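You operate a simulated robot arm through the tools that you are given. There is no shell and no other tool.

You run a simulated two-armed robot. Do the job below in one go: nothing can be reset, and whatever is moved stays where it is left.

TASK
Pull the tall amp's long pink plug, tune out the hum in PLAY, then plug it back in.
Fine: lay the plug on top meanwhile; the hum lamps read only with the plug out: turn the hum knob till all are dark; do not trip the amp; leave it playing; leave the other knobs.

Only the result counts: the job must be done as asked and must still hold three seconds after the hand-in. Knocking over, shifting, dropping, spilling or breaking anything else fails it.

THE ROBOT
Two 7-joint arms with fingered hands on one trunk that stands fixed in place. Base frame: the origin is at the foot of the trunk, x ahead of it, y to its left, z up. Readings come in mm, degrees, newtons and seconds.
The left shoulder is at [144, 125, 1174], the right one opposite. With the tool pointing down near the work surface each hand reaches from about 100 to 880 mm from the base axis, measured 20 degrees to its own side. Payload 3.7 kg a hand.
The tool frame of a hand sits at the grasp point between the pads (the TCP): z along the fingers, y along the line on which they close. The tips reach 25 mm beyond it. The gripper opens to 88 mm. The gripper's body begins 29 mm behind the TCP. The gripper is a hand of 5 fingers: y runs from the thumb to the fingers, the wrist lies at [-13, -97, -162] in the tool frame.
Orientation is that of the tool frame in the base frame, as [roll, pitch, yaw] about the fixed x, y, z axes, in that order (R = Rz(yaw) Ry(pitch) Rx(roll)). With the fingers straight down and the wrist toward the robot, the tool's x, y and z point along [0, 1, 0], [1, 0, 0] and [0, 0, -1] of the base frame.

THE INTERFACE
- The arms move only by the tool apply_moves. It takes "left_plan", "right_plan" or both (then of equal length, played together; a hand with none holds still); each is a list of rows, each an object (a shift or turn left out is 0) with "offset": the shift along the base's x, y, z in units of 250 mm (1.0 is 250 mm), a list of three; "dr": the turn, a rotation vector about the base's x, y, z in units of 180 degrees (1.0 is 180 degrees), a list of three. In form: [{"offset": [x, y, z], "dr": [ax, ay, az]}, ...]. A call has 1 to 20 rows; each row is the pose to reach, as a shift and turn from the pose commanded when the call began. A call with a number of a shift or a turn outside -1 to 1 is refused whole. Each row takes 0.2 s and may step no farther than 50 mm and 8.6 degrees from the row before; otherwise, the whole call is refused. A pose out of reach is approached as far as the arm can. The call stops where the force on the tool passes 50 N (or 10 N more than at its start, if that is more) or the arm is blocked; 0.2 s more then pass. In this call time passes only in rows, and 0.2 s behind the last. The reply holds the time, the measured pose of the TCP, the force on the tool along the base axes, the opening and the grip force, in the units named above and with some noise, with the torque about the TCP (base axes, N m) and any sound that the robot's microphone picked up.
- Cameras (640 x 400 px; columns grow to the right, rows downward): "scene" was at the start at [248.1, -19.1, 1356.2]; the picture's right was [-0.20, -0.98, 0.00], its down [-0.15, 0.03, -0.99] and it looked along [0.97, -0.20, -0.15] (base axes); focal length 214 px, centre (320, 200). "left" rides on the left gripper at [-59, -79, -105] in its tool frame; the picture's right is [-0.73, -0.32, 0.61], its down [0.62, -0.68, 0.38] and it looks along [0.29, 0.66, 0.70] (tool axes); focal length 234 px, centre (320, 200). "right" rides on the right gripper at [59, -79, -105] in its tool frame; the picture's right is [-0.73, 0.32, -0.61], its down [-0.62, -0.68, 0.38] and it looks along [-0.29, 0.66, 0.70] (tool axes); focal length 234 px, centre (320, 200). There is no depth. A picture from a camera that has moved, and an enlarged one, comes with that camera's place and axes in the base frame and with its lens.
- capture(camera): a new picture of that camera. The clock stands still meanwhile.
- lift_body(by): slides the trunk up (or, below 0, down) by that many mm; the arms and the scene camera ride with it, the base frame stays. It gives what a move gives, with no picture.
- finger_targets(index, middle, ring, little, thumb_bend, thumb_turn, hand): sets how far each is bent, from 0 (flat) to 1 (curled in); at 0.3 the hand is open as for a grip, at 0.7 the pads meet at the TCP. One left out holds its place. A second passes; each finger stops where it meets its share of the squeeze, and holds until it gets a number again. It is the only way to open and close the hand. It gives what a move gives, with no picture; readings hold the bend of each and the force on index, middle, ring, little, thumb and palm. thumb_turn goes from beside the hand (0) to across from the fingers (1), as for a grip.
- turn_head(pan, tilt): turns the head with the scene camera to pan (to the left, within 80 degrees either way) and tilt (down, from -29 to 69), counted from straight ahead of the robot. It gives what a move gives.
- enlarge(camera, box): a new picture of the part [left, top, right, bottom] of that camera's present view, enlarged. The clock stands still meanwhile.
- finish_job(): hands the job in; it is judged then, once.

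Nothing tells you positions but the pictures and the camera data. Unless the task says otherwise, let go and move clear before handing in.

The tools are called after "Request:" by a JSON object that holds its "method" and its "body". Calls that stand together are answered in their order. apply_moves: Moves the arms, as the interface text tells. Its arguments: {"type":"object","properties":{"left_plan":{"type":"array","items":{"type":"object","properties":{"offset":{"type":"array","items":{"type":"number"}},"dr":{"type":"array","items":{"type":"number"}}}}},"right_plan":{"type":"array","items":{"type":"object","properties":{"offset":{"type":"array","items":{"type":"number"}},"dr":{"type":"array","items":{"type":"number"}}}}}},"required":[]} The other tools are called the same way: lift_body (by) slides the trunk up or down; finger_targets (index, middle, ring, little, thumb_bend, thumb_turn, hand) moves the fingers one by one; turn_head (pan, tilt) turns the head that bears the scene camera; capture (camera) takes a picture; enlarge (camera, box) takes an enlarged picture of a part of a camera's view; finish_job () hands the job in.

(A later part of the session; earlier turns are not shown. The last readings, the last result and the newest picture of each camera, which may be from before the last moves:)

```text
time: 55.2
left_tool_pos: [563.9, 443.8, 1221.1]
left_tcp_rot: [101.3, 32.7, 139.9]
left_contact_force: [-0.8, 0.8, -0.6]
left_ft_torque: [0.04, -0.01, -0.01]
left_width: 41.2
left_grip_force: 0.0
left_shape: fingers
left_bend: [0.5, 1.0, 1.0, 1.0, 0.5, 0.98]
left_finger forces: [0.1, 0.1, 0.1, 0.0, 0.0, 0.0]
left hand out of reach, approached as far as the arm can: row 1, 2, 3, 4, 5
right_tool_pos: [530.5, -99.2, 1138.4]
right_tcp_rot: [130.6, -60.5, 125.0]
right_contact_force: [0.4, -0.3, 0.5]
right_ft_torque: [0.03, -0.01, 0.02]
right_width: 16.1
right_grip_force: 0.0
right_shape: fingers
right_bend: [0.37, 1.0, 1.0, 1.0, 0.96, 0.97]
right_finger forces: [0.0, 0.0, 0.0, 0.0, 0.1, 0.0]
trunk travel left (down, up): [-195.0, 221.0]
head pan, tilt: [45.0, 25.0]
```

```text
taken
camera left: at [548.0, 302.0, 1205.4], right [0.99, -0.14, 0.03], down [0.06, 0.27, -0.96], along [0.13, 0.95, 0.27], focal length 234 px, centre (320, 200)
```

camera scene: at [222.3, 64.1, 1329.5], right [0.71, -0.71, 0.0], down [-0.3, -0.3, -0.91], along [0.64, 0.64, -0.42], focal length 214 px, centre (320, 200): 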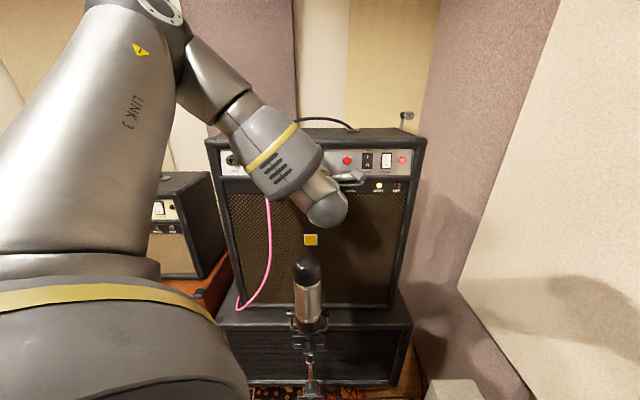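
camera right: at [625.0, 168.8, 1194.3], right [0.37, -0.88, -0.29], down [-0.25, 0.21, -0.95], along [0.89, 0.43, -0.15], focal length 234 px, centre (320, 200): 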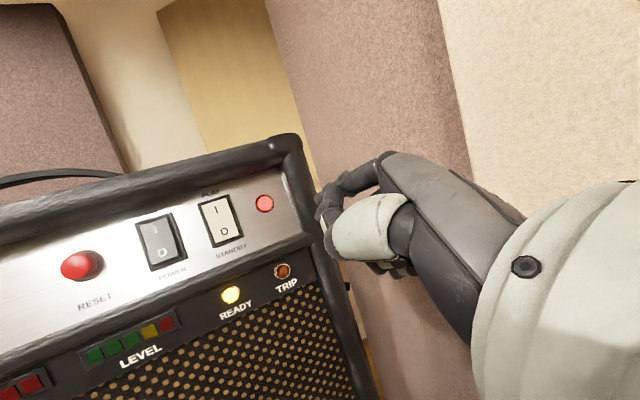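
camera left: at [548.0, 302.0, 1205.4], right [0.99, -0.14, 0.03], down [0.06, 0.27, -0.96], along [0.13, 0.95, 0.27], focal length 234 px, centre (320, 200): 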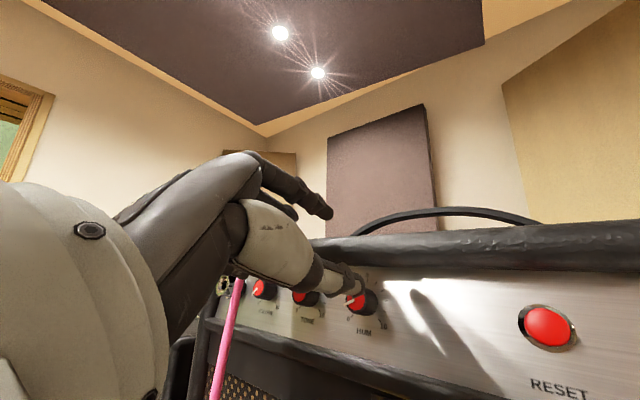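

Level orientations are awkward for this elbow-up arm, but the tilted-down handshake grasp worked well at the plug. I'll switch to that (fingers about 40° down, thumb right, index left) in front of HUM.

Request:
{"method": "apply_moves", "body": {"left_plan": [{"offset": [-0.02, -0.02, 0.0], "dr": [-0.0395, -0.0115, 0.0175]}, {"offset": [-0.04, -0.03, 0.0], "dr": [-0.0789, -0.0229, 0.035]}, {"offset": [-0.06, -0.03, 0.0], "dr": [-0.1184, -0.0344, 0.0524]}, {"offset": [-0.07, -0.02, 0.0], "dr": [-0.1578, -0.0458, 0.0699]}, {"offset": [-0.08, 0.0, 0.0], "dr": [-0.1973, -0.0573, 0.0874]}, {"offset": [-0.08, 0.03, 0.0], "dr": [-0.2368, -0.0687, 0.1049]}, {"offset": [-0.08, 0.05, -0.02], "dr": [-0.2762, -0.0802, 0.1223]}, {"offset": [-0.08, 0.06, -0.04], "dr": [-0.3157, -0.0916, 0.1398]}]}}

Request:
{"method": "capture", "body": {"camera": "scene"}}

Request:
{"method": "capture", "body": {"camera": "left"}}

```text
time: 57.0
left_tool_pos: [559.9, 495.5, 1226.7]
left_tcp_rot: [-179.9, 49.8, -134.9]
left_contact_force: [-0.5, -0.3, -0.8]
left_ft_torque: [0.03, -0.02, 0.0]
left_width: 41.4
left_grip_force: 0.1
left_shape: fingers
left_bend: [0.5, 1.0, 1.0, 1.0, 0.5, 0.98]
left_finger forces: [0.0, 0.0, 0.0, 0.0, 0.0, 0.1]
left hand out of reach, approached as far as the arm can: row 1, 2, 3, 4, 5, 6, 7, 8
right_tool_pos: [531.7, -98.5, 1138.1]
right_tcp_rot: [130.8, -60.4, 124.8]
right_contact_force: [0.8, 0.6, 0.5]
right_ft_torque: [-0.01, 0.01, -0.01]
right_width: 16.4
right_grip_force: 0.0
right_shape: fingers
right_bend: [0.37, 1.0, 1.0, 1.0, 0.96, 0.97]
right_finger forces: [0.0, 0.0, 0.0, 0.0, 0.0, 0.1]
trunk travel left (down, up): [-195.0, 221.0]
head pan, tilt: [45.0, 25.0]
```

```text
taken
camera scene: at [222.6, 64.9, 1329.4], right [0.71, -0.71, 0.0], down [-0.3, -0.3, -0.91], along [0.64, 0.64, -0.42], focal length 214 px, centre (320, 200)
```

scene: 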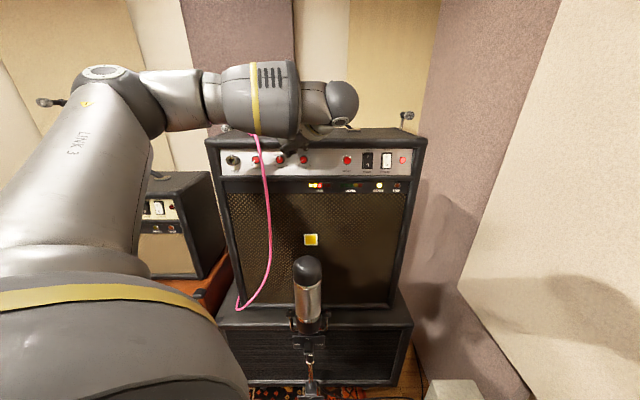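

```text
taken
camera left: at [584.6, 409.8, 1341.4], right [0.89, 0.43, 0.16], down [0.4, -0.56, -0.72], along [-0.22, 0.71, -0.67], focal length 234 px, centre (320, 200)
```

left: 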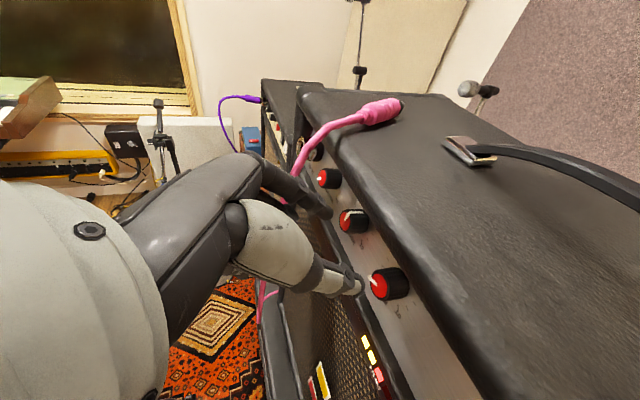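

This pose gives a clear view of the knob and the HUM lamps. I'll check whether I can lower to knob height from here.

Request:
{"method": "apply_moves", "body": {"left_plan": [{"offset": [0.02, -0.012, -0.07]}, {"offset": [0.04, -0.024, -0.14]}, {"offset": [0.054, -0.033, -0.21]}]}}

Request:
{"method": "capture", "body": {"camera": "left"}}

Request:
{"method": "enlarge", "body": {"camera": "scene", "box": [200, 80, 440, 230]}}

```text
time: 57.8
left_tool_pos: [582.3, 506.4, 1184.0]
left_tcp_rot: [179.9, 50.0, -135.0]
left_contact_force: [0.1, -0.3, 0.7]
left_ft_torque: [0.0, 0.01, 0.01]
left_width: 41.3
left_grip_force: 0.1
left_shape: fingers
left_bend: [0.5, 1.0, 1.0, 1.0, 0.5, 0.98]
left_finger forces: [0.1, 0.1, 0.0, 0.0, 0.1, 0.0]
left hand out of reach, approached as far as the arm can: row 1, 2, 3
right_tool_pos: [530.6, -97.9, 1139.4]
right_tcp_rot: [130.7, -60.5, 124.9]
right_contact_force: [-0.1, -0.2, -1.0]
right_ft_torque: [-0.02, 0.0, 0.0]
right_width: 16.4
right_grip_force: 0.0
right_shape: fingers
right_bend: [0.37, 1.0, 1.0, 1.0, 0.96, 0.97]
right_finger forces: [0.0, 0.0, 0.1, 0.0, 0.1, 0.1]
trunk travel left (down, up): [-195.0, 221.0]
head pan, tilt: [45.0, 25.0]
```

```text
taken
camera left: at [607.7, 420.1, 1297.2], right [0.89, 0.43, 0.17], down [0.41, -0.56, -0.73], along [-0.22, 0.71, -0.67], focal length 234 px, centre (320, 200)
```

left: 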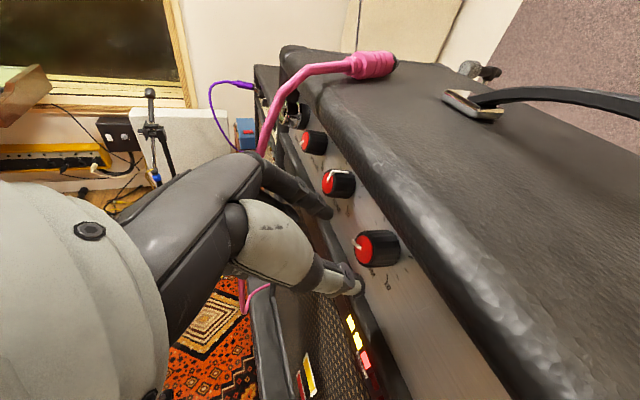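

```text
2.67 times, centred on (320, 155) of scene
camera zoom: at [223.0, 64.9, 1329.3], right [0.71, -0.71, 0.0], down [-0.3, -0.3, -0.91], along [0.64, 0.64, -0.42], focal length 572 px, centre (320, 320)
```

zoom: 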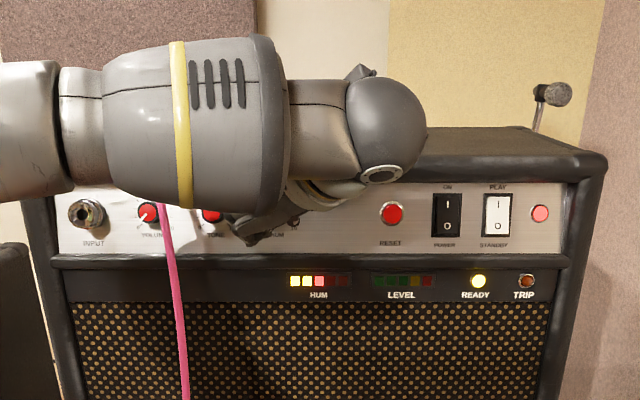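

The lamps read 3 lit, and the HUM knob face is near (614, 527, 1175). I'll line up laterally and advance so the open index and thumb straddle it.

Request:
{"method": "apply_moves", "body": {"left_plan": [{"offset": [0.024, -0.024, 0.0]}, {"offset": [0.052, 0.004, -0.012]}, {"offset": [0.08, 0.032, -0.024]}]}}

Request:
{"method": "capture", "body": {"camera": "left"}}

Request:
{"method": "enlarge", "body": {"camera": "left", "box": [270, 170, 430, 310]}}

Request:
{"method": "enlarge", "body": {"camera": "scene", "box": [270, 140, 350, 190]}}

```text
time: 58.6
left_tool_pos: [601.3, 514.5, 1177.3]
left_tcp_rot: [-179.9, 50.1, -134.7]
left_contact_force: [0.0, -0.6, -0.1]
left_ft_torque: [0.0, -0.01, 0.0]
left_width: 41.3
left_grip_force: 0.0
left_shape: fingers
left_bend: [0.5, 1.0, 1.0, 1.0, 0.5, 0.98]
left_finger forces: [0.0, 0.0, 0.1, 0.1, 0.1, 0.0]
right_tool_pos: [531.0, -97.7, 1139.5]
right_tcp_rot: [130.7, -60.6, 124.8]
right_contact_force: [0.0, 0.6, -0.3]
right_ft_torque: [0.0, -0.02, -0.01]
right_width: 16.4
right_grip_force: 0.0
right_shape: fingers
right_bend: [0.37, 1.0, 1.0, 1.0, 0.96, 0.97]
right_finger forces: [0.0, 0.1, 0.0, 0.0, 0.1, 0.0]
trunk travel left (down, up): [-195.0, 221.0]
head pan, tilt: [45.0, 25.0]
```

```text
taken
camera left: at [627.5, 429.4, 1291.2], right [0.88, 0.44, 0.17], down [0.41, -0.55, -0.72], along [-0.22, 0.71, -0.67], focal length 234 px, centre (320, 200)
```

left: 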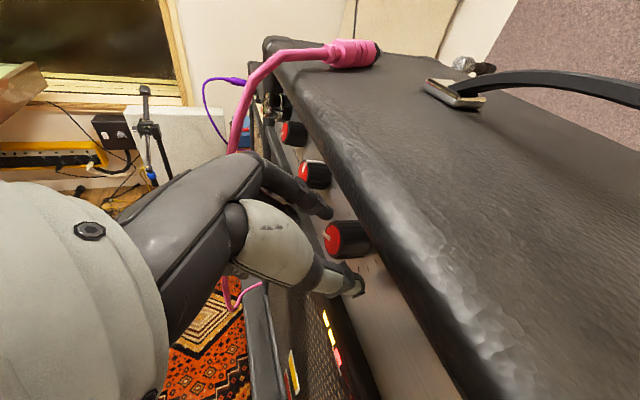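

```text
2.86 times, centred on (350, 240) of left
camera zoom: at [627.5, 429.4, 1291.2], right [0.88, 0.44, 0.17], down [0.41, -0.55, -0.72], along [-0.22, 0.71, -0.67], focal length 669 px, centre (234, 86)
```

zoom: 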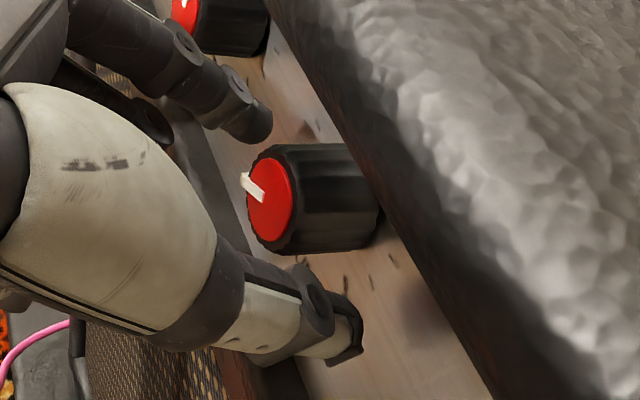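

```text
8.00 times, centred on (310, 165) of scene
camera zoom: at [222.7, 64.7, 1329.4], right [0.71, -0.71, 0.0], down [-0.3, -0.3, -0.91], along [0.64, 0.64, -0.42], focal length 1716 px, centre (400, 480)
```

zoom: 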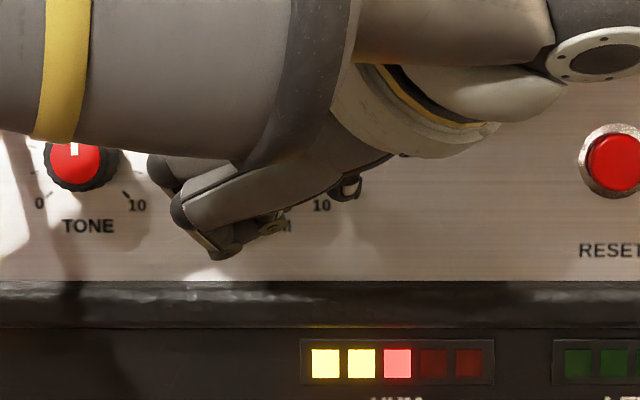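

Index and thumb straddle the knob. I'll advance 8 mm along the fingers and close gently.

Request:
{"method": "apply_moves", "body": {"left_plan": [{"offset": [0.0174, 0.0174, -0.0206]}]}}

Request:
{"method": "finger_targets", "body": {"hand": "left", "index": 0.58, "thumb_bend": 0.58}}

Request:
{"method": "enlarge", "body": {"camera": "left", "box": [270, 170, 430, 310]}}

```text
time: 59.0
left_tool_pos: [605.3, 516.7, 1173.2]
left_tcp_rot: [180.0, 50.0, -134.8]
left_contact_force: [-1.6, -2.7, 1.4]
left_ft_torque: [0.02, 0.03, 0.08]
left_width: 41.9
left_grip_force: 2.1
left_shape: fingers
left_bend: [0.5, 1.0, 1.0, 1.0, 0.5, 0.98]
left_finger forces: [3.9, 0.0, 0.0, 0.0, 0.0, 0.0]
right_tool_pos: [530.3, -99.1, 1138.7]
right_tcp_rot: [130.7, -60.5, 124.8]
right_contact_force: [-0.3, -0.6, 0.3]
right_ft_torque: [0.0, -0.01, 0.0]
right_width: 16.5
right_grip_force: 0.0
right_shape: fingers
right_bend: [0.37, 1.0, 1.0, 1.0, 0.96, 0.97]
right_finger forces: [0.0, 0.0, 0.0, 0.0, 0.1, 0.0]
trunk travel left (down, up): [-195.0, 221.0]
head pan, tilt: [45.0, 25.0]
```

```text
time: 60.0
left_tool_pos: [604.9, 518.0, 1172.8]
left_tcp_rot: [-179.9, 50.1, -134.6]
left_contact_force: [-5.1, -2.9, 1.5]
left_ft_torque: [0.06, 0.07, 0.22]
left_width: 30.7
left_grip_force: 3.4
left_shape: fingers
left_bend: [0.53, 1.0, 1.0, 1.0, 0.57, 0.98]
left_finger forces: [5.9, 0.1, 0.0, 0.1, 0.1, 0.1]
right_tool_pos: [530.2, -98.2, 1139.9]
right_tcp_rot: [130.5, -60.5, 125.0]
right_contact_force: [0.4, -0.3, 0.5]
right_ft_torque: [-0.01, -0.01, -0.02]
right_width: 16.2
right_grip_force: 0.0
right_shape: fingers
right_bend: [0.37, 1.0, 1.0, 1.0, 0.96, 0.97]
right_finger forces: [0.0, 0.0, 0.0, 0.1, 0.1, 0.1]
trunk travel left (down, up): [-195.0, 221.0]
head pan, tilt: [45.0, 25.0]
```

```text
2.86 times, centred on (350, 240) of left
camera zoom: at [630.1, 432.5, 1286.5], right [0.88, 0.43, 0.17], down [0.41, -0.55, -0.72], along [-0.22, 0.71, -0.67], focal length 669 px, centre (234, 86)
```

zoom: 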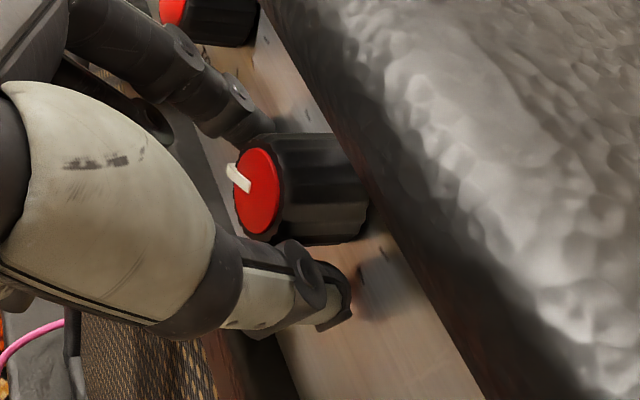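

The index tip is touching the panel, so I'll back off about 6 mm and close the pinch.

Request:
{"method": "apply_moves", "body": {"left_plan": [{"offset": [-0.017, -0.017, 0.0]}]}}

Request:
{"method": "finger_targets", "body": {"hand": "left", "index": 0.62, "thumb_bend": 0.64}}

Request:
{"method": "enlarge", "body": {"camera": "left", "box": [270, 170, 430, 310]}}

```text
time: 60.4
left_tool_pos: [602.5, 514.3, 1172.1]
left_tcp_rot: [-180.0, 50.1, -134.9]
left_contact_force: [0.1, -0.2, -0.4]
left_ft_torque: [0.01, 0.01, 0.02]
left_width: 26.9
left_grip_force: 0.1
left_shape: fingers
left_bend: [0.57, 1.0, 1.0, 1.0, 0.57, 0.98]
left_finger forces: [0.0, 0.0, 0.0, 0.1, 0.1, 0.0]
right_tool_pos: [531.0, -98.7, 1138.3]
right_tcp_rot: [130.8, -60.6, 124.7]
right_contact_force: [-0.4, -1.0, -0.4]
right_ft_torque: [0.01, 0.0, 0.0]
right_width: 16.6
right_grip_force: 0.2
right_shape: fingers
right_bend: [0.37, 1.0, 1.0, 1.0, 0.96, 0.97]
right_finger forces: [0.0, 0.0, 0.1, 0.0, 0.0, 0.0]
trunk travel left (down, up): [-195.0, 221.0]
head pan, tilt: [45.0, 25.0]
```

```text
time: 61.4
left_tool_pos: [602.3, 513.8, 1172.1]
left_tcp_rot: [-180.0, 50.1, -134.6]
left_contact_force: [1.6, -0.6, -0.3]
left_ft_torque: [0.0, 0.01, -0.02]
left_width: 14.8
left_grip_force: 0.9
left_shape: fingers
left_bend: [0.62, 1.0, 1.0, 1.0, 0.63, 0.98]
left_finger forces: [0.0, 0.0, 0.0, 0.0, 1.0, 0.0]
right_tool_pos: [531.3, -97.4, 1139.3]
right_tcp_rot: [130.7, -60.5, 124.8]
right_contact_force: [0.4, 0.3, 0.3]
right_ft_torque: [0.02, 0.0, 0.0]
right_width: 16.4
right_grip_force: 0.1
right_shape: fingers
right_bend: [0.37, 1.0, 1.0, 1.0, 0.96, 0.97]
right_finger forces: [0.0, 0.0, 0.1, 0.0, 0.0, 0.0]
trunk travel left (down, up): [-195.0, 221.0]
head pan, tilt: [45.0, 25.0]
```

```text
2.86 times, centred on (350, 240) of left
camera zoom: at [627.6, 428.5, 1286.1], right [0.89, 0.43, 0.17], down [0.41, -0.55, -0.72], along [-0.22, 0.71, -0.67], focal length 669 px, centre (234, 86)
```

zoom: 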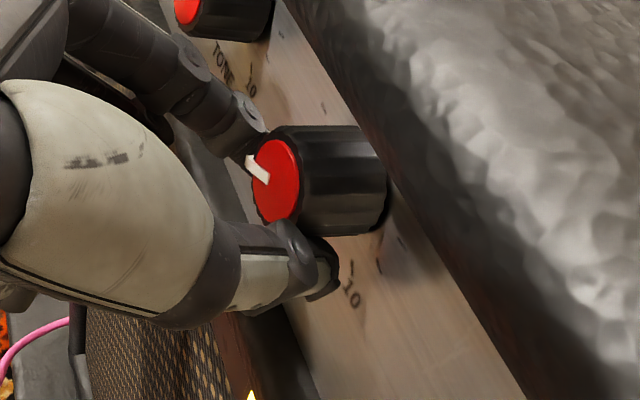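

Request:
{"method": "finger_targets", "body": {"hand": "left", "index": 0.74, "thumb_bend": 0.7}}

Request:
{"method": "enlarge", "body": {"camera": "left", "box": [270, 170, 430, 310]}}

Request:
{"method": "enlarge", "body": {"camera": "scene", "box": [270, 140, 350, 190]}}

```text
time: 62.4
left_tool_pos: [602.6, 515.1, 1171.5]
left_tcp_rot: [179.8, 49.9, -134.8]
left_contact_force: [-2.6, 2.0, -8.1]
left_ft_torque: [-0.08, 0.12, 0.04]
left_width: 3.8
left_grip_force: 5.9
left_shape: fingers
left_bend: [0.72, 1.0, 1.0, 1.0, 0.67, 0.99]
left_finger forces: [7.2, 0.0, 0.0, 0.0, 3.4, 0.0]
right_tool_pos: [531.5, -97.1, 1139.1]
right_tcp_rot: [130.8, -60.5, 124.8]
right_contact_force: [-0.1, 0.1, 0.0]
right_ft_torque: [0.0, 0.0, 0.02]
right_width: 16.3
right_grip_force: 0.2
right_shape: fingers
right_bend: [0.37, 1.0, 1.0, 1.0, 0.96, 0.97]
right_finger forces: [0.1, 0.0, 0.0, 0.0, 0.0, 0.0]
trunk travel left (down, up): [-195.0, 221.0]
head pan, tilt: [45.0, 25.0]
```

```text
2.86 times, centred on (350, 240) of left
camera zoom: at [627.9, 429.9, 1284.7], right [0.89, 0.44, 0.16], down [0.41, -0.56, -0.72], along [-0.22, 0.71, -0.67], focal length 669 px, centre (234, 86)
```

zoom: 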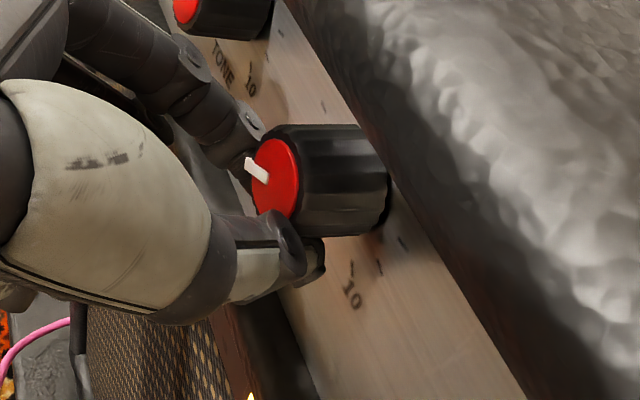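

```text
8.00 times, centred on (310, 165) of scene
camera zoom: at [222.9, 65.6, 1329.3], right [0.71, -0.71, 0.0], down [-0.3, -0.3, -0.91], along [0.64, 0.64, -0.42], focal length 1716 px, centre (400, 480)
```

zoom: 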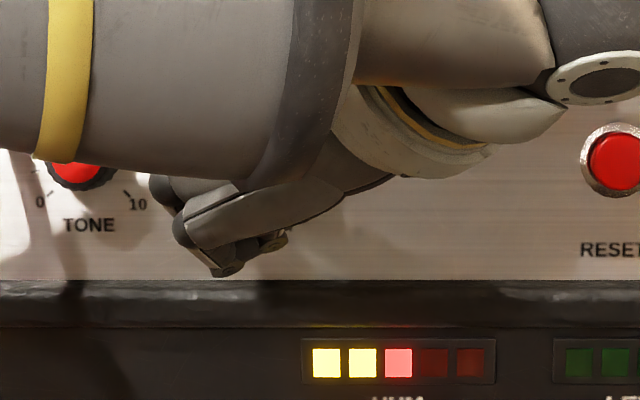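

The pinch is a bit below the knob's centre. I'll loosen, raise about 9 mm and regrip.

Request:
{"method": "finger_targets", "body": {"hand": "left", "index": 0.56, "thumb_bend": 0.56}}

Request:
{"method": "apply_moves", "body": {"left_plan": [{"offset": [0.0, 0.0, 0.02]}, {"offset": [0.002, 0.002, 0.04]}]}}

Request:
{"method": "finger_targets", "body": {"hand": "left", "index": 0.66, "thumb_bend": 0.66}}

Request:
{"method": "enlarge", "body": {"camera": "left", "box": [270, 170, 430, 310]}}

```text
time: 63.4
left_tool_pos: [602.5, 514.0, 1173.1]
left_tcp_rot: [-179.9, 50.0, -134.6]
left_contact_force: [-0.6, 0.3, -0.1]
left_ft_torque: [0.0, 0.0, -0.03]
left_width: 28.0
left_grip_force: 0.0
left_shape: fingers
left_bend: [0.56, 1.0, 1.0, 1.0, 0.56, 0.98]
left_finger forces: [0.0, 0.0, 0.1, 0.0, 0.0, 0.1]
right_tool_pos: [530.9, -99.0, 1139.2]
right_tcp_rot: [130.6, -60.5, 125.0]
right_contact_force: [0.1, 0.4, -0.2]
right_ft_torque: [0.05, 0.0, 0.01]
right_width: 16.4
right_grip_force: 0.0
right_shape: fingers
right_bend: [0.37, 1.0, 1.0, 1.0, 0.96, 0.97]
right_finger forces: [0.0, 0.2, 0.1, 0.0, 0.0, 0.0]
trunk travel left (down, up): [-195.0, 221.0]
head pan, tilt: [45.0, 25.0]
```

```text
time: 64.0
left_tool_pos: [602.4, 514.3, 1183.3]
left_tcp_rot: [180.0, 50.1, -134.7]
left_contact_force: [-0.2, -0.1, 0.4]
left_ft_torque: [0.02, 0.04, -0.01]
left_width: 28.1
left_grip_force: 0.0
left_shape: fingers
left_bend: [0.56, 1.0, 1.0, 1.0, 0.56, 0.98]
left_finger forces: [0.1, 0.0, 0.0, 0.1, 0.0, 0.1]
right_tool_pos: [530.5, -97.8, 1140.0]
right_tcp_rot: [130.6, -60.5, 124.9]
right_contact_force: [0.3, 0.9, -0.9]
right_ft_torque: [-0.03, 0.01, 0.03]
right_width: 16.3
right_grip_force: 0.0
right_shape: fingers
right_bend: [0.37, 1.0, 1.0, 1.0, 0.96, 0.97]
right_finger forces: [0.0, 0.1, 0.1, 0.0, 0.0, 0.0]
trunk travel left (down, up): [-195.0, 221.0]
head pan, tilt: [45.0, 25.0]
```

```text
time: 65.0
left_tool_pos: [602.2, 514.2, 1183.1]
left_tcp_rot: [-179.9, 50.0, -134.7]
left_contact_force: [1.0, 0.0, 0.5]
left_ft_torque: [-0.01, 0.0, -0.01]
left_width: 17.4
left_grip_force: 2.8
left_shape: fingers
left_bend: [0.62, 1.0, 1.0, 1.0, 0.61, 0.98]
left_finger forces: [2.2, 0.1, 0.0, 0.0, 3.5, 0.0]
right_tool_pos: [530.2, -97.5, 1140.2]
right_tcp_rot: [130.8, -60.6, 124.8]
right_contact_force: [-0.1, -0.8, 0.2]
right_ft_torque: [0.05, 0.0, -0.01]
right_width: 16.7
right_grip_force: 0.2
right_shape: fingers
right_bend: [0.37, 1.0, 1.0, 1.0, 0.96, 0.97]
right_finger forces: [0.0, 0.0, 0.1, 0.1, 0.0, 0.1]
trunk travel left (down, up): [-195.0, 221.0]
head pan, tilt: [45.0, 25.0]
```

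```text
2.86 times, centred on (350, 240) of left
camera zoom: at [628.1, 428.5, 1296.6], right [0.89, 0.43, 0.17], down [0.41, -0.55, -0.72], along [-0.22, 0.71, -0.67], focal length 669 px, centre (234, 86)
```

zoom: 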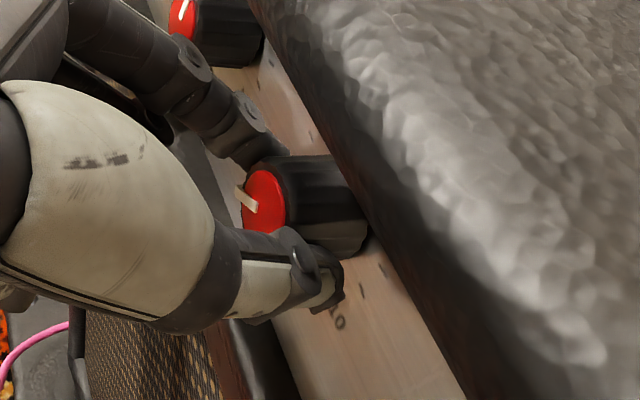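

Balanced pinch. I'll squeeze a bit more and turn clockwise in small steps about the knob axis, watching the lamps.

Request:
{"method": "finger_targets", "body": {"hand": "left", "index": 0.71, "thumb_bend": 0.7}}

Request:
{"method": "apply_moves", "body": {"left_plan": [{"offset": [0.003, -0.003, 0.0], "dr": [0.0314, 0.0314, 0]}, {"offset": [0.006, -0.006, -0.001], "dr": [0.0629, 0.0629, 0]}]}}

Request:
{"method": "capture", "body": {"camera": "left"}}

Request:
{"method": "enlarge", "body": {"camera": "left", "box": [270, 170, 430, 310]}}

Request:
{"method": "enlarge", "body": {"camera": "scene", "box": [200, 80, 440, 230]}}

```text
time: 66.0
left_tool_pos: [602.8, 515.1, 1183.3]
left_tcp_rot: [179.9, 50.1, -134.7]
left_contact_force: [-0.4, 0.4, -0.1]
left_ft_torque: [-0.03, -0.03, 0.02]
left_width: 15.9
left_grip_force: 5.3
left_shape: fingers
left_bend: [0.62, 1.0, 1.0, 1.0, 0.62, 0.97]
left_finger forces: [5.7, 0.1, 0.0, 0.1, 5.7, 0.0]
right_tool_pos: [531.0, -96.9, 1138.1]
right_tcp_rot: [130.7, -60.6, 124.9]
right_contact_force: [-0.6, -0.1, 0.4]
right_ft_torque: [0.01, 0.0, 0.0]
right_width: 16.3
right_grip_force: 0.0
right_shape: fingers
right_bend: [0.37, 1.0, 1.0, 1.0, 0.96, 0.97]
right_finger forces: [0.1, 0.0, 0.1, 0.1, 0.1, 0.1]
trunk travel left (down, up): [-195.0, 221.0]
head pan, tilt: [45.0, 25.0]
```

```text
time: 66.6
left_tool_pos: [604.7, 512.1, 1183.4]
left_tcp_rot: [155.8, 47.5, -153.1]
left_contact_force: [2.1, -1.3, 0.3]
left_ft_torque: [-0.02, 0.02, -0.06]
left_width: 16.3
left_grip_force: 5.4
left_shape: fingers
left_bend: [0.62, 1.0, 1.0, 1.0, 0.62, 0.97]
left_finger forces: [5.0, 0.1, 0.1, 0.0, 6.6, 0.0]
right_tool_pos: [531.3, -98.5, 1140.4]
right_tcp_rot: [130.8, -60.6, 124.7]
right_contact_force: [0.4, -0.3, 0.1]
right_ft_torque: [0.02, -0.02, -0.01]
right_width: 16.4
right_grip_force: 0.0
right_shape: fingers
right_bend: [0.37, 1.0, 1.0, 1.0, 0.96, 0.97]
right_finger forces: [0.0, 0.1, 0.0, 0.0, 0.0, 0.1]
trunk travel left (down, up): [-195.0, 221.0]
head pan, tilt: [45.0, 25.0]
```

```text
taken
camera left: at [649.4, 407.3, 1270.0], right [0.91, 0.41, 0.07], down [0.25, -0.39, -0.89], along [-0.34, 0.82, -0.46], focal length 234 px, centre (320, 200)
```

left: 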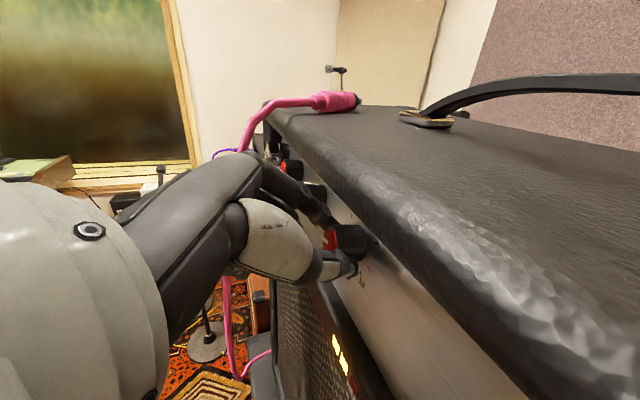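

```text
2.86 times, centred on (350, 240) of left
camera zoom: at [649.4, 407.3, 1270.0], right [0.91, 0.41, 0.07], down [0.25, -0.39, -0.89], along [-0.34, 0.82, -0.46], focal length 669 px, centre (234, 86)
```

zoom: 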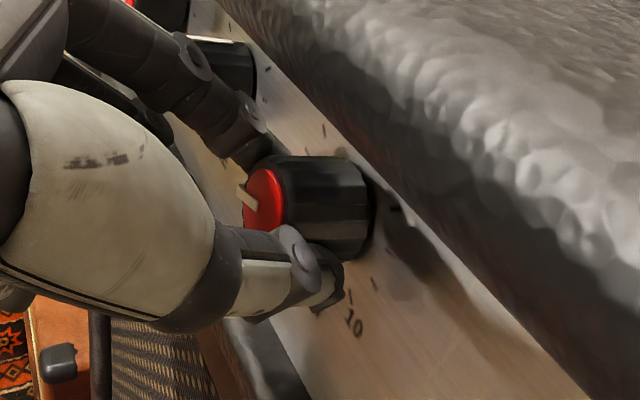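

```text
2.67 times, centred on (320, 155) of scene
camera zoom: at [222.7, 64.4, 1329.4], right [0.71, -0.71, 0.0], down [-0.3, -0.3, -0.91], along [0.64, 0.64, -0.42], focal length 572 px, centre (320, 320)
```

zoom: 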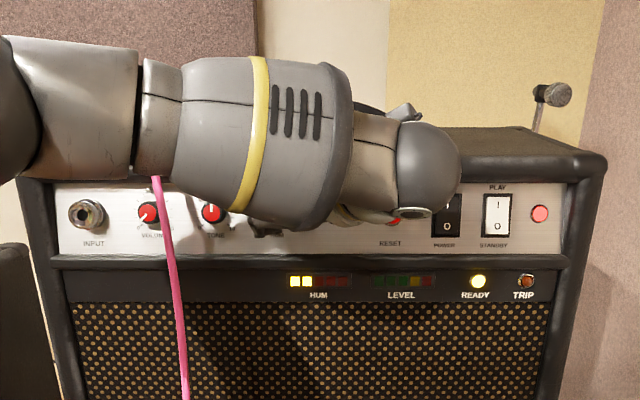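

It's turning, and the hum dropped from 3 lamps to 2. I'll continue clockwise.

Request:
{"method": "apply_moves", "body": {"left_plan": [{"offset": [0.003, -0.003, -0.001], "dr": [0.0314, 0.0314, 0]}, {"offset": [0.0057, -0.0057, -0.0036], "dr": [0.0629, 0.0629, 0]}]}}

Request:
{"method": "enlarge", "body": {"camera": "left", "box": [270, 170, 430, 310]}}

Request:
{"method": "enlarge", "body": {"camera": "scene", "box": [200, 80, 440, 230]}}

```text
time: 67.2
left_tool_pos: [605.9, 513.0, 1181.4]
left_tcp_rot: [135.5, 40.6, -167.2]
left_contact_force: [-0.2, -2.3, 2.0]
left_ft_torque: [-0.02, 0.02, -0.13]
left_width: 16.3
left_grip_force: 6.5
left_shape: fingers
left_bend: [0.62, 1.0, 1.0, 1.0, 0.63, 0.98]
left_finger forces: [5.5, 0.1, 0.0, 0.1, 6.8, 0.0]
right_tool_pos: [530.6, -98.3, 1139.1]
right_tcp_rot: [130.4, -60.6, 125.2]
right_contact_force: [-0.7, 0.1, -0.8]
right_ft_torque: [0.0, 0.01, 0.04]
right_width: 16.2
right_grip_force: 0.0
right_shape: fingers
right_bend: [0.37, 1.0, 1.0, 1.0, 0.96, 0.97]
right_finger forces: [0.0, 0.1, 0.0, 0.1, 0.0, 0.1]
trunk travel left (down, up): [-195.0, 221.0]
head pan, tilt: [45.0, 25.0]
```

```text
2.86 times, centred on (350, 240) of left
camera zoom: at [665.2, 392.1, 1236.2], right [0.91, 0.41, -0.03], down [0.06, -0.21, -0.98], along [-0.4, 0.89, -0.21], focal length 669 px, centre (234, 86)
```

zoom: 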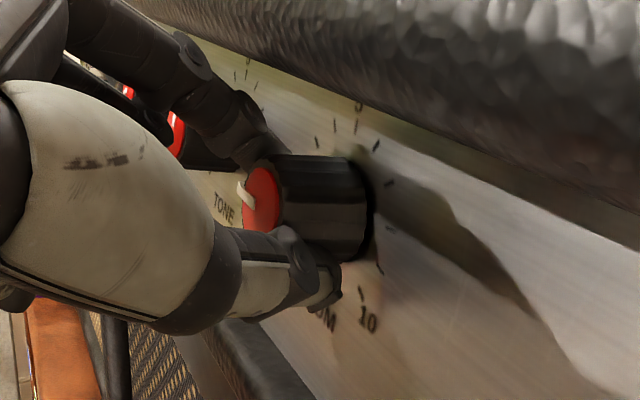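

```text
2.67 times, centred on (320, 155) of scene
camera zoom: at [222.5, 64.1, 1329.5], right [0.71, -0.71, 0.0], down [-0.3, -0.3, -0.91], along [0.64, 0.64, -0.42], focal length 572 px, centre (320, 320)
```

zoom: 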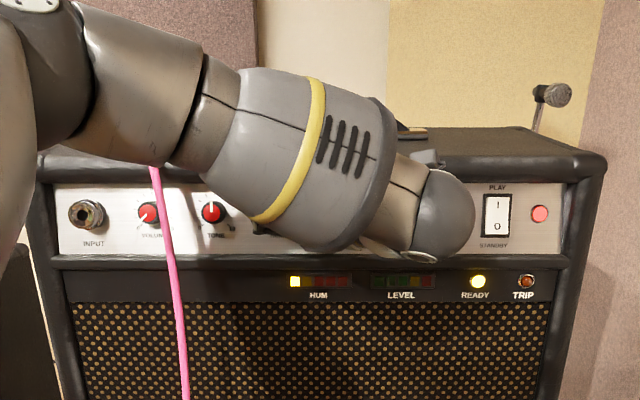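

One lamp is left. I'll take a smaller step.

Request:
{"method": "apply_moves", "body": {"left_plan": [{"offset": [0.0013, -0.0013, -0.0013], "dr": [0.0157, 0.0157, 0]}, {"offset": [0.0026, -0.0026, -0.0026], "dr": [0.0314, 0.0314, 0]}]}}

Request:
{"method": "enlarge", "body": {"camera": "scene", "box": [200, 80, 440, 230]}}

Request:
{"method": "enlarge", "body": {"camera": "left", "box": [270, 170, 430, 310]}}

```text
time: 67.8
left_tool_pos: [607.5, 511.5, 1181.4]
left_tcp_rot: [127.1, 36.1, -172.6]
left_contact_force: [0.4, -4.6, 3.4]
left_ft_torque: [-0.06, 0.04, -0.1]
left_width: 16.1
left_grip_force: 6.5
left_shape: fingers
left_bend: [0.61, 1.0, 1.0, 1.0, 0.63, 0.98]
left_finger forces: [6.2, 0.1, 0.1, 0.0, 6.7, 0.1]
right_tool_pos: [530.3, -99.2, 1139.6]
right_tcp_rot: [130.6, -60.5, 124.9]
right_contact_force: [-0.2, -0.2, 0.5]
right_ft_torque: [-0.01, -0.01, 0.03]
right_width: 16.4
right_grip_force: 0.0
right_shape: fingers
right_bend: [0.37, 1.0, 1.0, 1.0, 0.96, 0.97]
right_finger forces: [0.0, 0.0, 0.0, 0.0, 0.0, 0.1]
trunk travel left (down, up): [-195.0, 221.0]
head pan, tilt: [45.0, 25.0]
```

```text
2.67 times, centred on (320, 155) of scene
camera zoom: at [222.3, 63.8, 1329.6], right [0.71, -0.71, 0.0], down [-0.3, -0.3, -0.91], along [0.64, 0.64, -0.42], focal length 572 px, centre (320, 320)
```

zoom: 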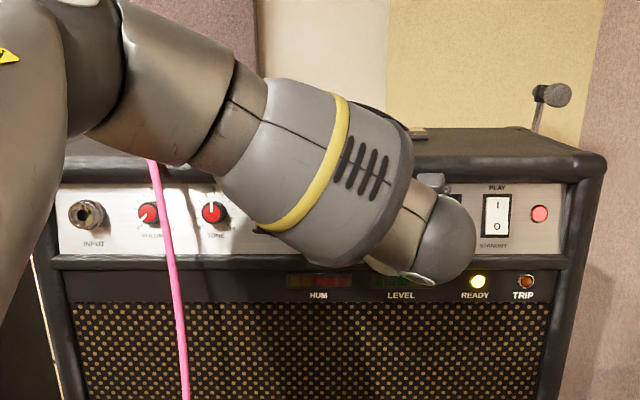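

```text
2.86 times, centred on (350, 240) of left
camera zoom: at [670.2, 387.4, 1217.2], right [0.91, 0.41, -0.08], down [-0.03, -0.11, -0.99], along [-0.42, 0.9, -0.09], focal length 669 px, centre (234, 86)
```

zoom: 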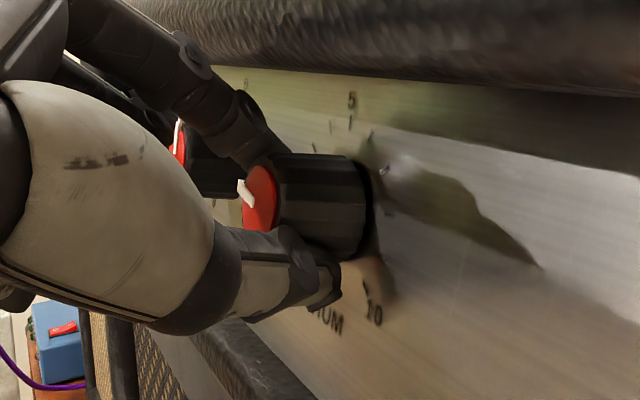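

Request:
{"method": "enlarge", "body": {"camera": "scene", "box": [296, 176, 344, 206]}}

```text
13.33 times, centred on (320, 191) of scene
camera zoom: at [222.3, 63.8, 1329.6], right [0.71, -0.71, 0.0], down [-0.3, -0.3, -0.91], along [0.64, 0.64, -0.42], focal length 2860 px, centre (320, 320)
```

zoom: 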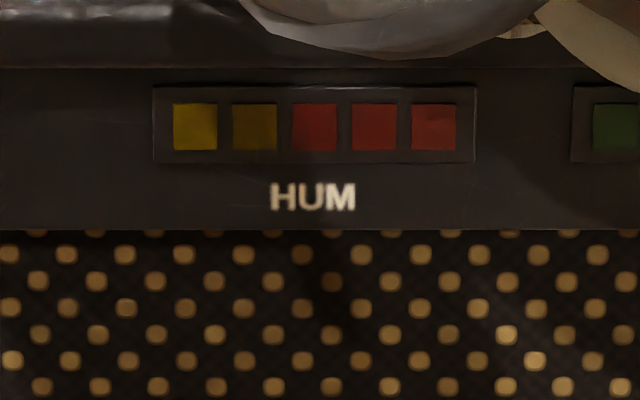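

All appear dark, but the first yellow looks slightly brighter than the second. I'll nudge a few more degrees to centre it.

Request:
{"method": "apply_moves", "body": {"left_plan": [{"offset": [0.001, -0.001, -0.001], "dr": [0.0137, 0.0137, 0]}]}}

Request:
{"method": "enlarge", "body": {"camera": "scene", "box": [296, 176, 344, 206]}}

```text
time: 68.2
left_tool_pos: [607.0, 510.5, 1180.7]
left_tcp_rot: [123.7, 33.9, -174.5]
left_contact_force: [2.0, -3.4, 2.0]
left_ft_torque: [-0.04, 0.01, -0.11]
left_width: 16.0
left_grip_force: 6.6
left_shape: fingers
left_bend: [0.61, 1.0, 1.0, 1.0, 0.63, 0.98]
left_finger forces: [5.8, 0.0, 0.1, 0.0, 6.9, 0.0]
right_tool_pos: [530.8, -98.0, 1139.7]
right_tcp_rot: [130.7, -60.5, 124.7]
right_contact_force: [-0.7, 0.1, 0.7]
right_ft_torque: [0.0, -0.04, 0.02]
right_width: 16.6
right_grip_force: 0.2
right_shape: fingers
right_bend: [0.37, 1.0, 1.0, 1.0, 0.96, 0.97]
right_finger forces: [0.0, 0.0, 0.0, 0.0, 0.1, 0.1]
trunk travel left (down, up): [-195.0, 221.0]
head pan, tilt: [45.0, 25.0]
```

```text
13.33 times, centred on (320, 191) of scene
camera zoom: at [222.5, 64.0, 1329.5], right [0.71, -0.71, 0.0], down [-0.3, -0.3, -0.91], along [0.64, 0.64, -0.42], focal length 2860 px, centre (320, 320)
```

zoom: 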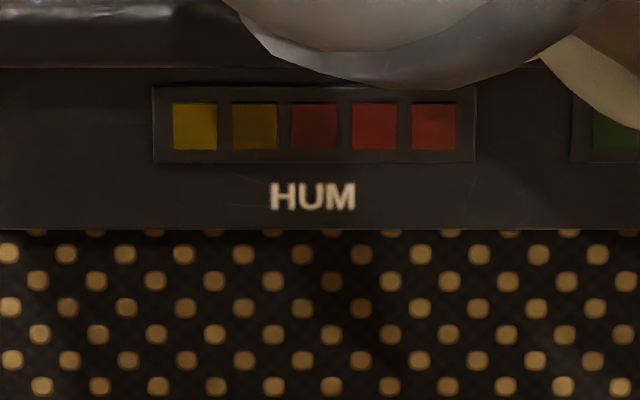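

All HUM lamps are dark. I'll release gently and back straight out.

Request:
{"method": "finger_targets", "body": {"hand": "left", "index": 0.52, "thumb_bend": 0.52}}

Request:
{"method": "apply_moves", "body": {"left_plan": [{"offset": [-0.04, -0.04, 0.0]}, {"offset": [-0.1, -0.1, 0.0]}, {"offset": [-0.2, -0.2, 0.0]}, {"offset": [-0.3, -0.3, 0.0]}]}}

Request:
{"method": "capture", "body": {"camera": "scene"}}

Request:
{"method": "enlarge", "body": {"camera": "scene", "box": [200, 80, 440, 230]}}

Request:
{"method": "capture", "body": {"camera": "left"}}

```text
time: 69.2
left_tool_pos: [606.5, 512.9, 1179.4]
left_tcp_rot: [124.0, 34.0, -174.4]
left_contact_force: [-1.9, -0.9, -4.1]
left_ft_torque: [-0.06, -0.06, 0.05]
left_width: 34.4
left_grip_force: 2.8
left_shape: fingers
left_bend: [0.54, 1.0, 1.0, 1.0, 0.52, 0.98]
left_finger forces: [4.7, 0.0, 0.0, 0.0, 0.0, 0.0]
right_tool_pos: [531.0, -97.3, 1138.7]
right_tcp_rot: [130.7, -60.5, 124.8]
right_contact_force: [-0.4, -0.1, -0.3]
right_ft_torque: [-0.02, -0.03, 0.01]
right_width: 16.3
right_grip_force: 0.0
right_shape: fingers
right_bend: [0.37, 1.0, 1.0, 1.0, 0.96, 0.97]
right_finger forces: [0.0, 0.0, 0.0, 0.1, 0.0, 0.0]
trunk travel left (down, up): [-195.0, 221.0]
head pan, tilt: [45.0, 25.0]
```

```text
time: 70.2
left_tool_pos: [540.4, 478.5, 1189.6]
left_tcp_rot: [124.1, 33.8, -174.5]
left_contact_force: [0.4, 0.3, -0.6]
left_ft_torque: [0.01, 0.05, -0.03]
left_width: 37.0
left_grip_force: 0.0
left_shape: fingers
left_bend: [0.52, 1.0, 1.0, 1.0, 0.52, 0.98]
left_finger forces: [0.0, 0.0, 0.1, 0.0, 0.0, 0.0]
left hand out of reach, approached as far as the arm can: row 3, 4
right_tool_pos: [530.6, -98.0, 1139.5]
right_tcp_rot: [130.5, -60.5, 125.0]
right_contact_force: [0.9, 1.0, -0.3]
right_ft_torque: [0.01, 0.0, 0.03]
right_width: 16.3
right_grip_force: 0.1
right_shape: fingers
right_bend: [0.37, 1.0, 1.0, 1.0, 0.96, 0.97]
right_finger forces: [0.0, 0.0, 0.0, 0.0, 0.1, 0.0]
trunk travel left (down, up): [-195.0, 221.0]
head pan, tilt: [45.0, 25.0]
```

```text
taken
camera scene: at [221.8, 64.1, 1329.7], right [0.71, -0.71, 0.0], down [-0.3, -0.3, -0.91], along [0.64, 0.64, -0.42], focal length 214 px, centre (320, 200)
```

scene: 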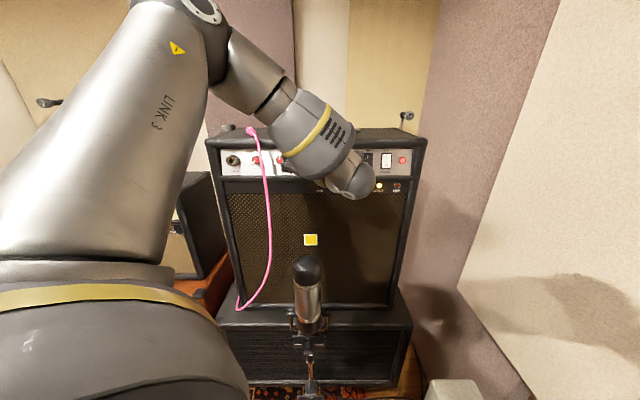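

```text
2.67 times, centred on (320, 155) of scene
camera zoom: at [221.8, 64.1, 1329.7], right [0.71, -0.71, 0.0], down [-0.3, -0.3, -0.91], along [0.64, 0.64, -0.42], focal length 572 px, centre (320, 320)
```

zoom: 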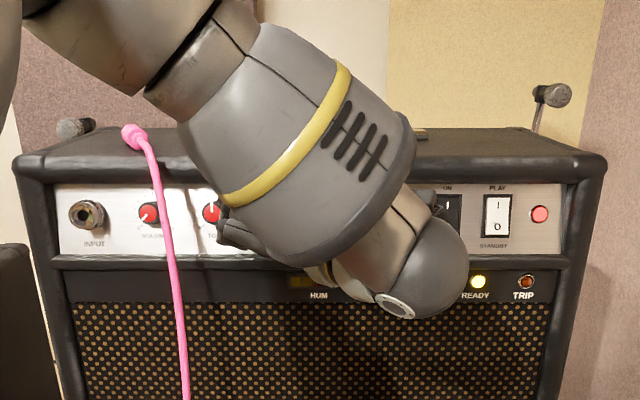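

```text
taken
camera left: at [604.8, 352.5, 1219.0], right [0.91, 0.41, -0.1], down [-0.08, -0.07, -0.99], along [-0.42, 0.91, -0.04], focal length 234 px, centre (320, 200)
```

left: 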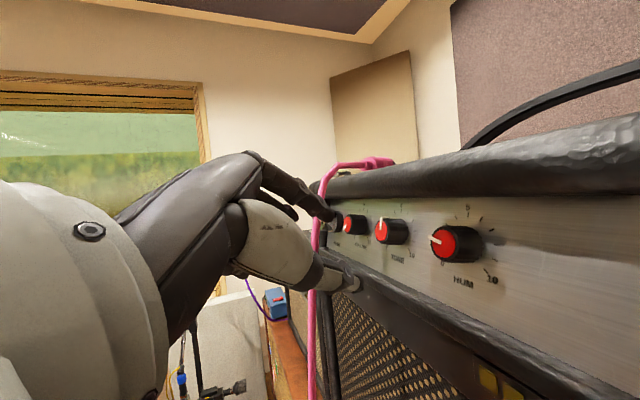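

The HUM lamps stay dark after release and the pointer is stable. Now I'll reposition the left hand to the pointing pose in front of STANDBY, to switch to standby before plugging in.

Request:
{"method": "apply_moves", "body": {"left_plan": [{"offset": [0.02, -0.08, 0.0], "dr": [0.0108, 0.0218, -0.0332]}, {"offset": [0.06, -0.17, 0.0], "dr": [0.0217, 0.0436, -0.0664]}, {"offset": [0.11, -0.26, -0.02], "dr": [0.0325, 0.0654, -0.0995]}, {"offset": [0.16, -0.35, -0.04], "dr": [0.0434, 0.0873, -0.1327]}, {"offset": [0.21, -0.44, -0.06], "dr": [0.0542, 0.1091, -0.1659]}, {"offset": [0.27, -0.53, -0.08], "dr": [0.065, 0.1309, -0.1991]}, {"offset": [0.32, -0.61, -0.1], "dr": [0.0759, 0.1527, -0.2322]}, {"offset": [0.37, -0.69, -0.1], "dr": [0.0867, 0.1745, -0.2654]}]}}

Request:
{"method": "finger_targets", "body": {"hand": "left", "index": 0.38, "thumb_bend": 1.0}}

Request:
{"method": "capture", "body": {"camera": "scene"}}

Request:
{"method": "capture", "body": {"camera": "left"}}

```text
time: 72.0
left_tool_pos: [635.1, 306.8, 1165.9]
left_tcp_rot: [119.6, 0.0, 135.1]
left_contact_force: [0.2, -1.0, 0.4]
left_ft_torque: [-0.01, 0.02, 0.0]
left_width: 36.6
left_grip_force: 0.1
left_shape: fingers
left_bend: [0.52, 1.0, 1.0, 1.0, 0.52, 0.98]
left_finger forces: [0.0, 0.0, 0.0, 0.0, 0.1, 0.0]
left hand out of reach, approached as far as the arm can: row 1, 2, 3, 4, 5
right_tool_pos: [531.3, -98.6, 1138.3]
right_tcp_rot: [130.4, -60.6, 125.2]
right_contact_force: [0.4, 0.0, -0.5]
right_ft_torque: [0.0, 0.02, -0.01]
right_width: 16.4
right_grip_force: 0.1
right_shape: fingers
right_bend: [0.37, 1.0, 1.0, 1.0, 0.96, 0.97]
right_finger forces: [0.0, 0.0, 0.0, 0.0, 0.0, 0.0]
trunk travel left (down, up): [-195.0, 221.0]
head pan, tilt: [45.0, 25.0]
```

```text
time: 73.0
left_tool_pos: [633.2, 305.8, 1166.3]
left_tcp_rot: [119.8, 0.1, 135.2]
left_contact_force: [-0.2, 0.6, 0.1]
left_ft_torque: [0.02, 0.0, -0.01]
left_width: 16.8
left_grip_force: 0.1
left_shape: fingers
left_bend: [0.36, 1.0, 1.0, 1.0, 0.96, 0.97]
left_finger forces: [0.1, 0.0, 0.0, 0.1, 0.1, 0.1]
right_tool_pos: [530.6, -98.3, 1140.7]
right_tcp_rot: [130.5, -60.5, 125.0]
right_contact_force: [-0.4, 0.4, -0.1]
right_ft_torque: [0.01, 0.05, -0.02]
right_width: 16.4
right_grip_force: 0.0
right_shape: fingers
right_bend: [0.37, 1.0, 1.0, 1.0, 0.96, 0.97]
right_finger forces: [0.0, 0.0, 0.0, 0.0, 0.0, 0.0]
trunk travel left (down, up): [-195.0, 221.0]
head pan, tilt: [45.0, 25.0]
```

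```text
taken
camera scene: at [222.4, 64.6, 1329.5], right [0.71, -0.71, 0.0], down [-0.3, -0.3, -0.91], along [0.64, 0.64, -0.42], focal length 214 px, centre (320, 200)
```

scene: 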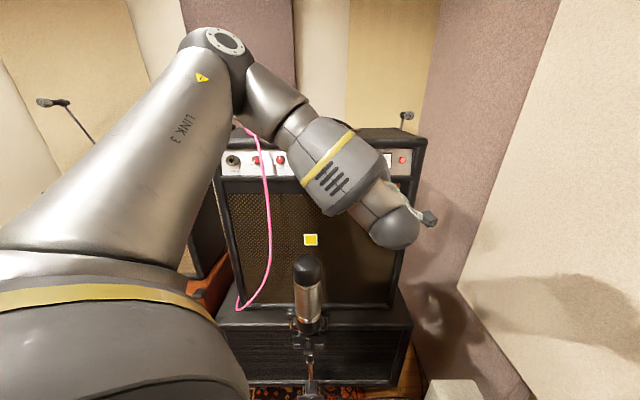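

```text
taken
camera left: at [583.2, 172.5, 1151.2], right [0.77, -0.25, -0.58], down [-0.44, 0.44, -0.78], along [0.45, 0.86, 0.22], focal length 234 px, centre (320, 200)
```

left: 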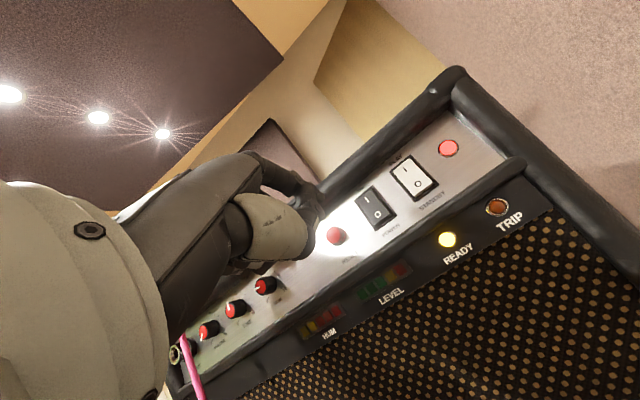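

The HUM lamps are still dark and the amp is in PLAY. I'll move in front of the rocker's lower "O" half.

Request:
{"method": "apply_moves", "body": {"left_plan": [{"offset": [0.13, 0.005, -0.04]}, {"offset": [0.26, 0.015, -0.08]}, {"offset": [0.393, 0.026, -0.112]}]}}

Request:
{"method": "enlarge", "body": {"camera": "left", "box": [230, 140, 420, 260]}}

Request:
{"method": "capture", "body": {"camera": "left"}}

```text
time: 73.8
left_tool_pos: [733.7, 314.0, 1135.4]
left_tcp_rot: [119.7, 0.1, 135.1]
left_contact_force: [0.6, 0.1, -0.6]
left_ft_torque: [0.01, 0.04, 0.01]
left_width: 17.0
left_grip_force: 0.1
left_shape: fingers
left_bend: [0.36, 1.0, 1.0, 1.0, 0.96, 0.97]
left_finger forces: [0.1, 0.0, 0.0, 0.1, 0.1, 0.0]
right_tool_pos: [531.2, -97.6, 1138.2]
right_tcp_rot: [131.1, -60.5, 124.4]
right_contact_force: [0.3, 0.6, 0.5]
right_ft_torque: [0.0, 0.01, 0.01]
right_width: 16.1
right_grip_force: 0.0
right_shape: fingers
right_bend: [0.37, 1.0, 1.0, 1.0, 0.96, 0.97]
right_finger forces: [0.0, 0.0, 0.0, 0.0, 0.0, 0.0]
trunk travel left (down, up): [-195.0, 221.0]
head pan, tilt: [45.0, 25.0]
```

```text
3.33 times, centred on (325, 200) of left
camera zoom: at [682.4, 180.0, 1120.0], right [0.77, -0.25, -0.58], down [-0.45, 0.44, -0.78], along [0.45, 0.86, 0.22], focal length 781 px, centre (303, 200)
```

zoom: 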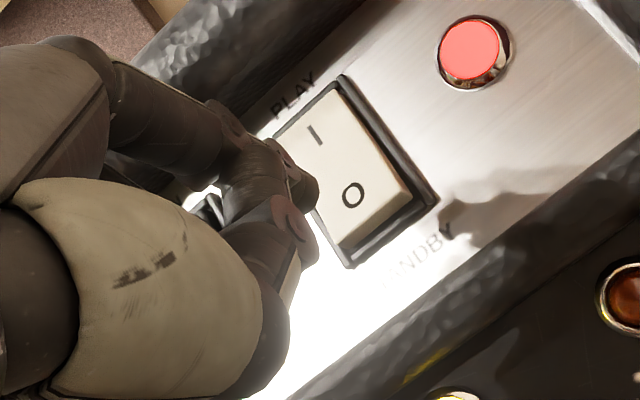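

```text
taken
camera left: at [682.4, 180.0, 1120.0], right [0.77, -0.25, -0.58], down [-0.45, 0.44, -0.78], along [0.45, 0.86, 0.22], focal length 234 px, centre (320, 200)
```

left: 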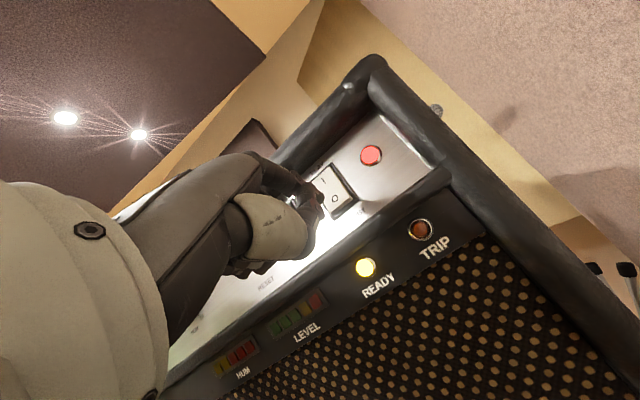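

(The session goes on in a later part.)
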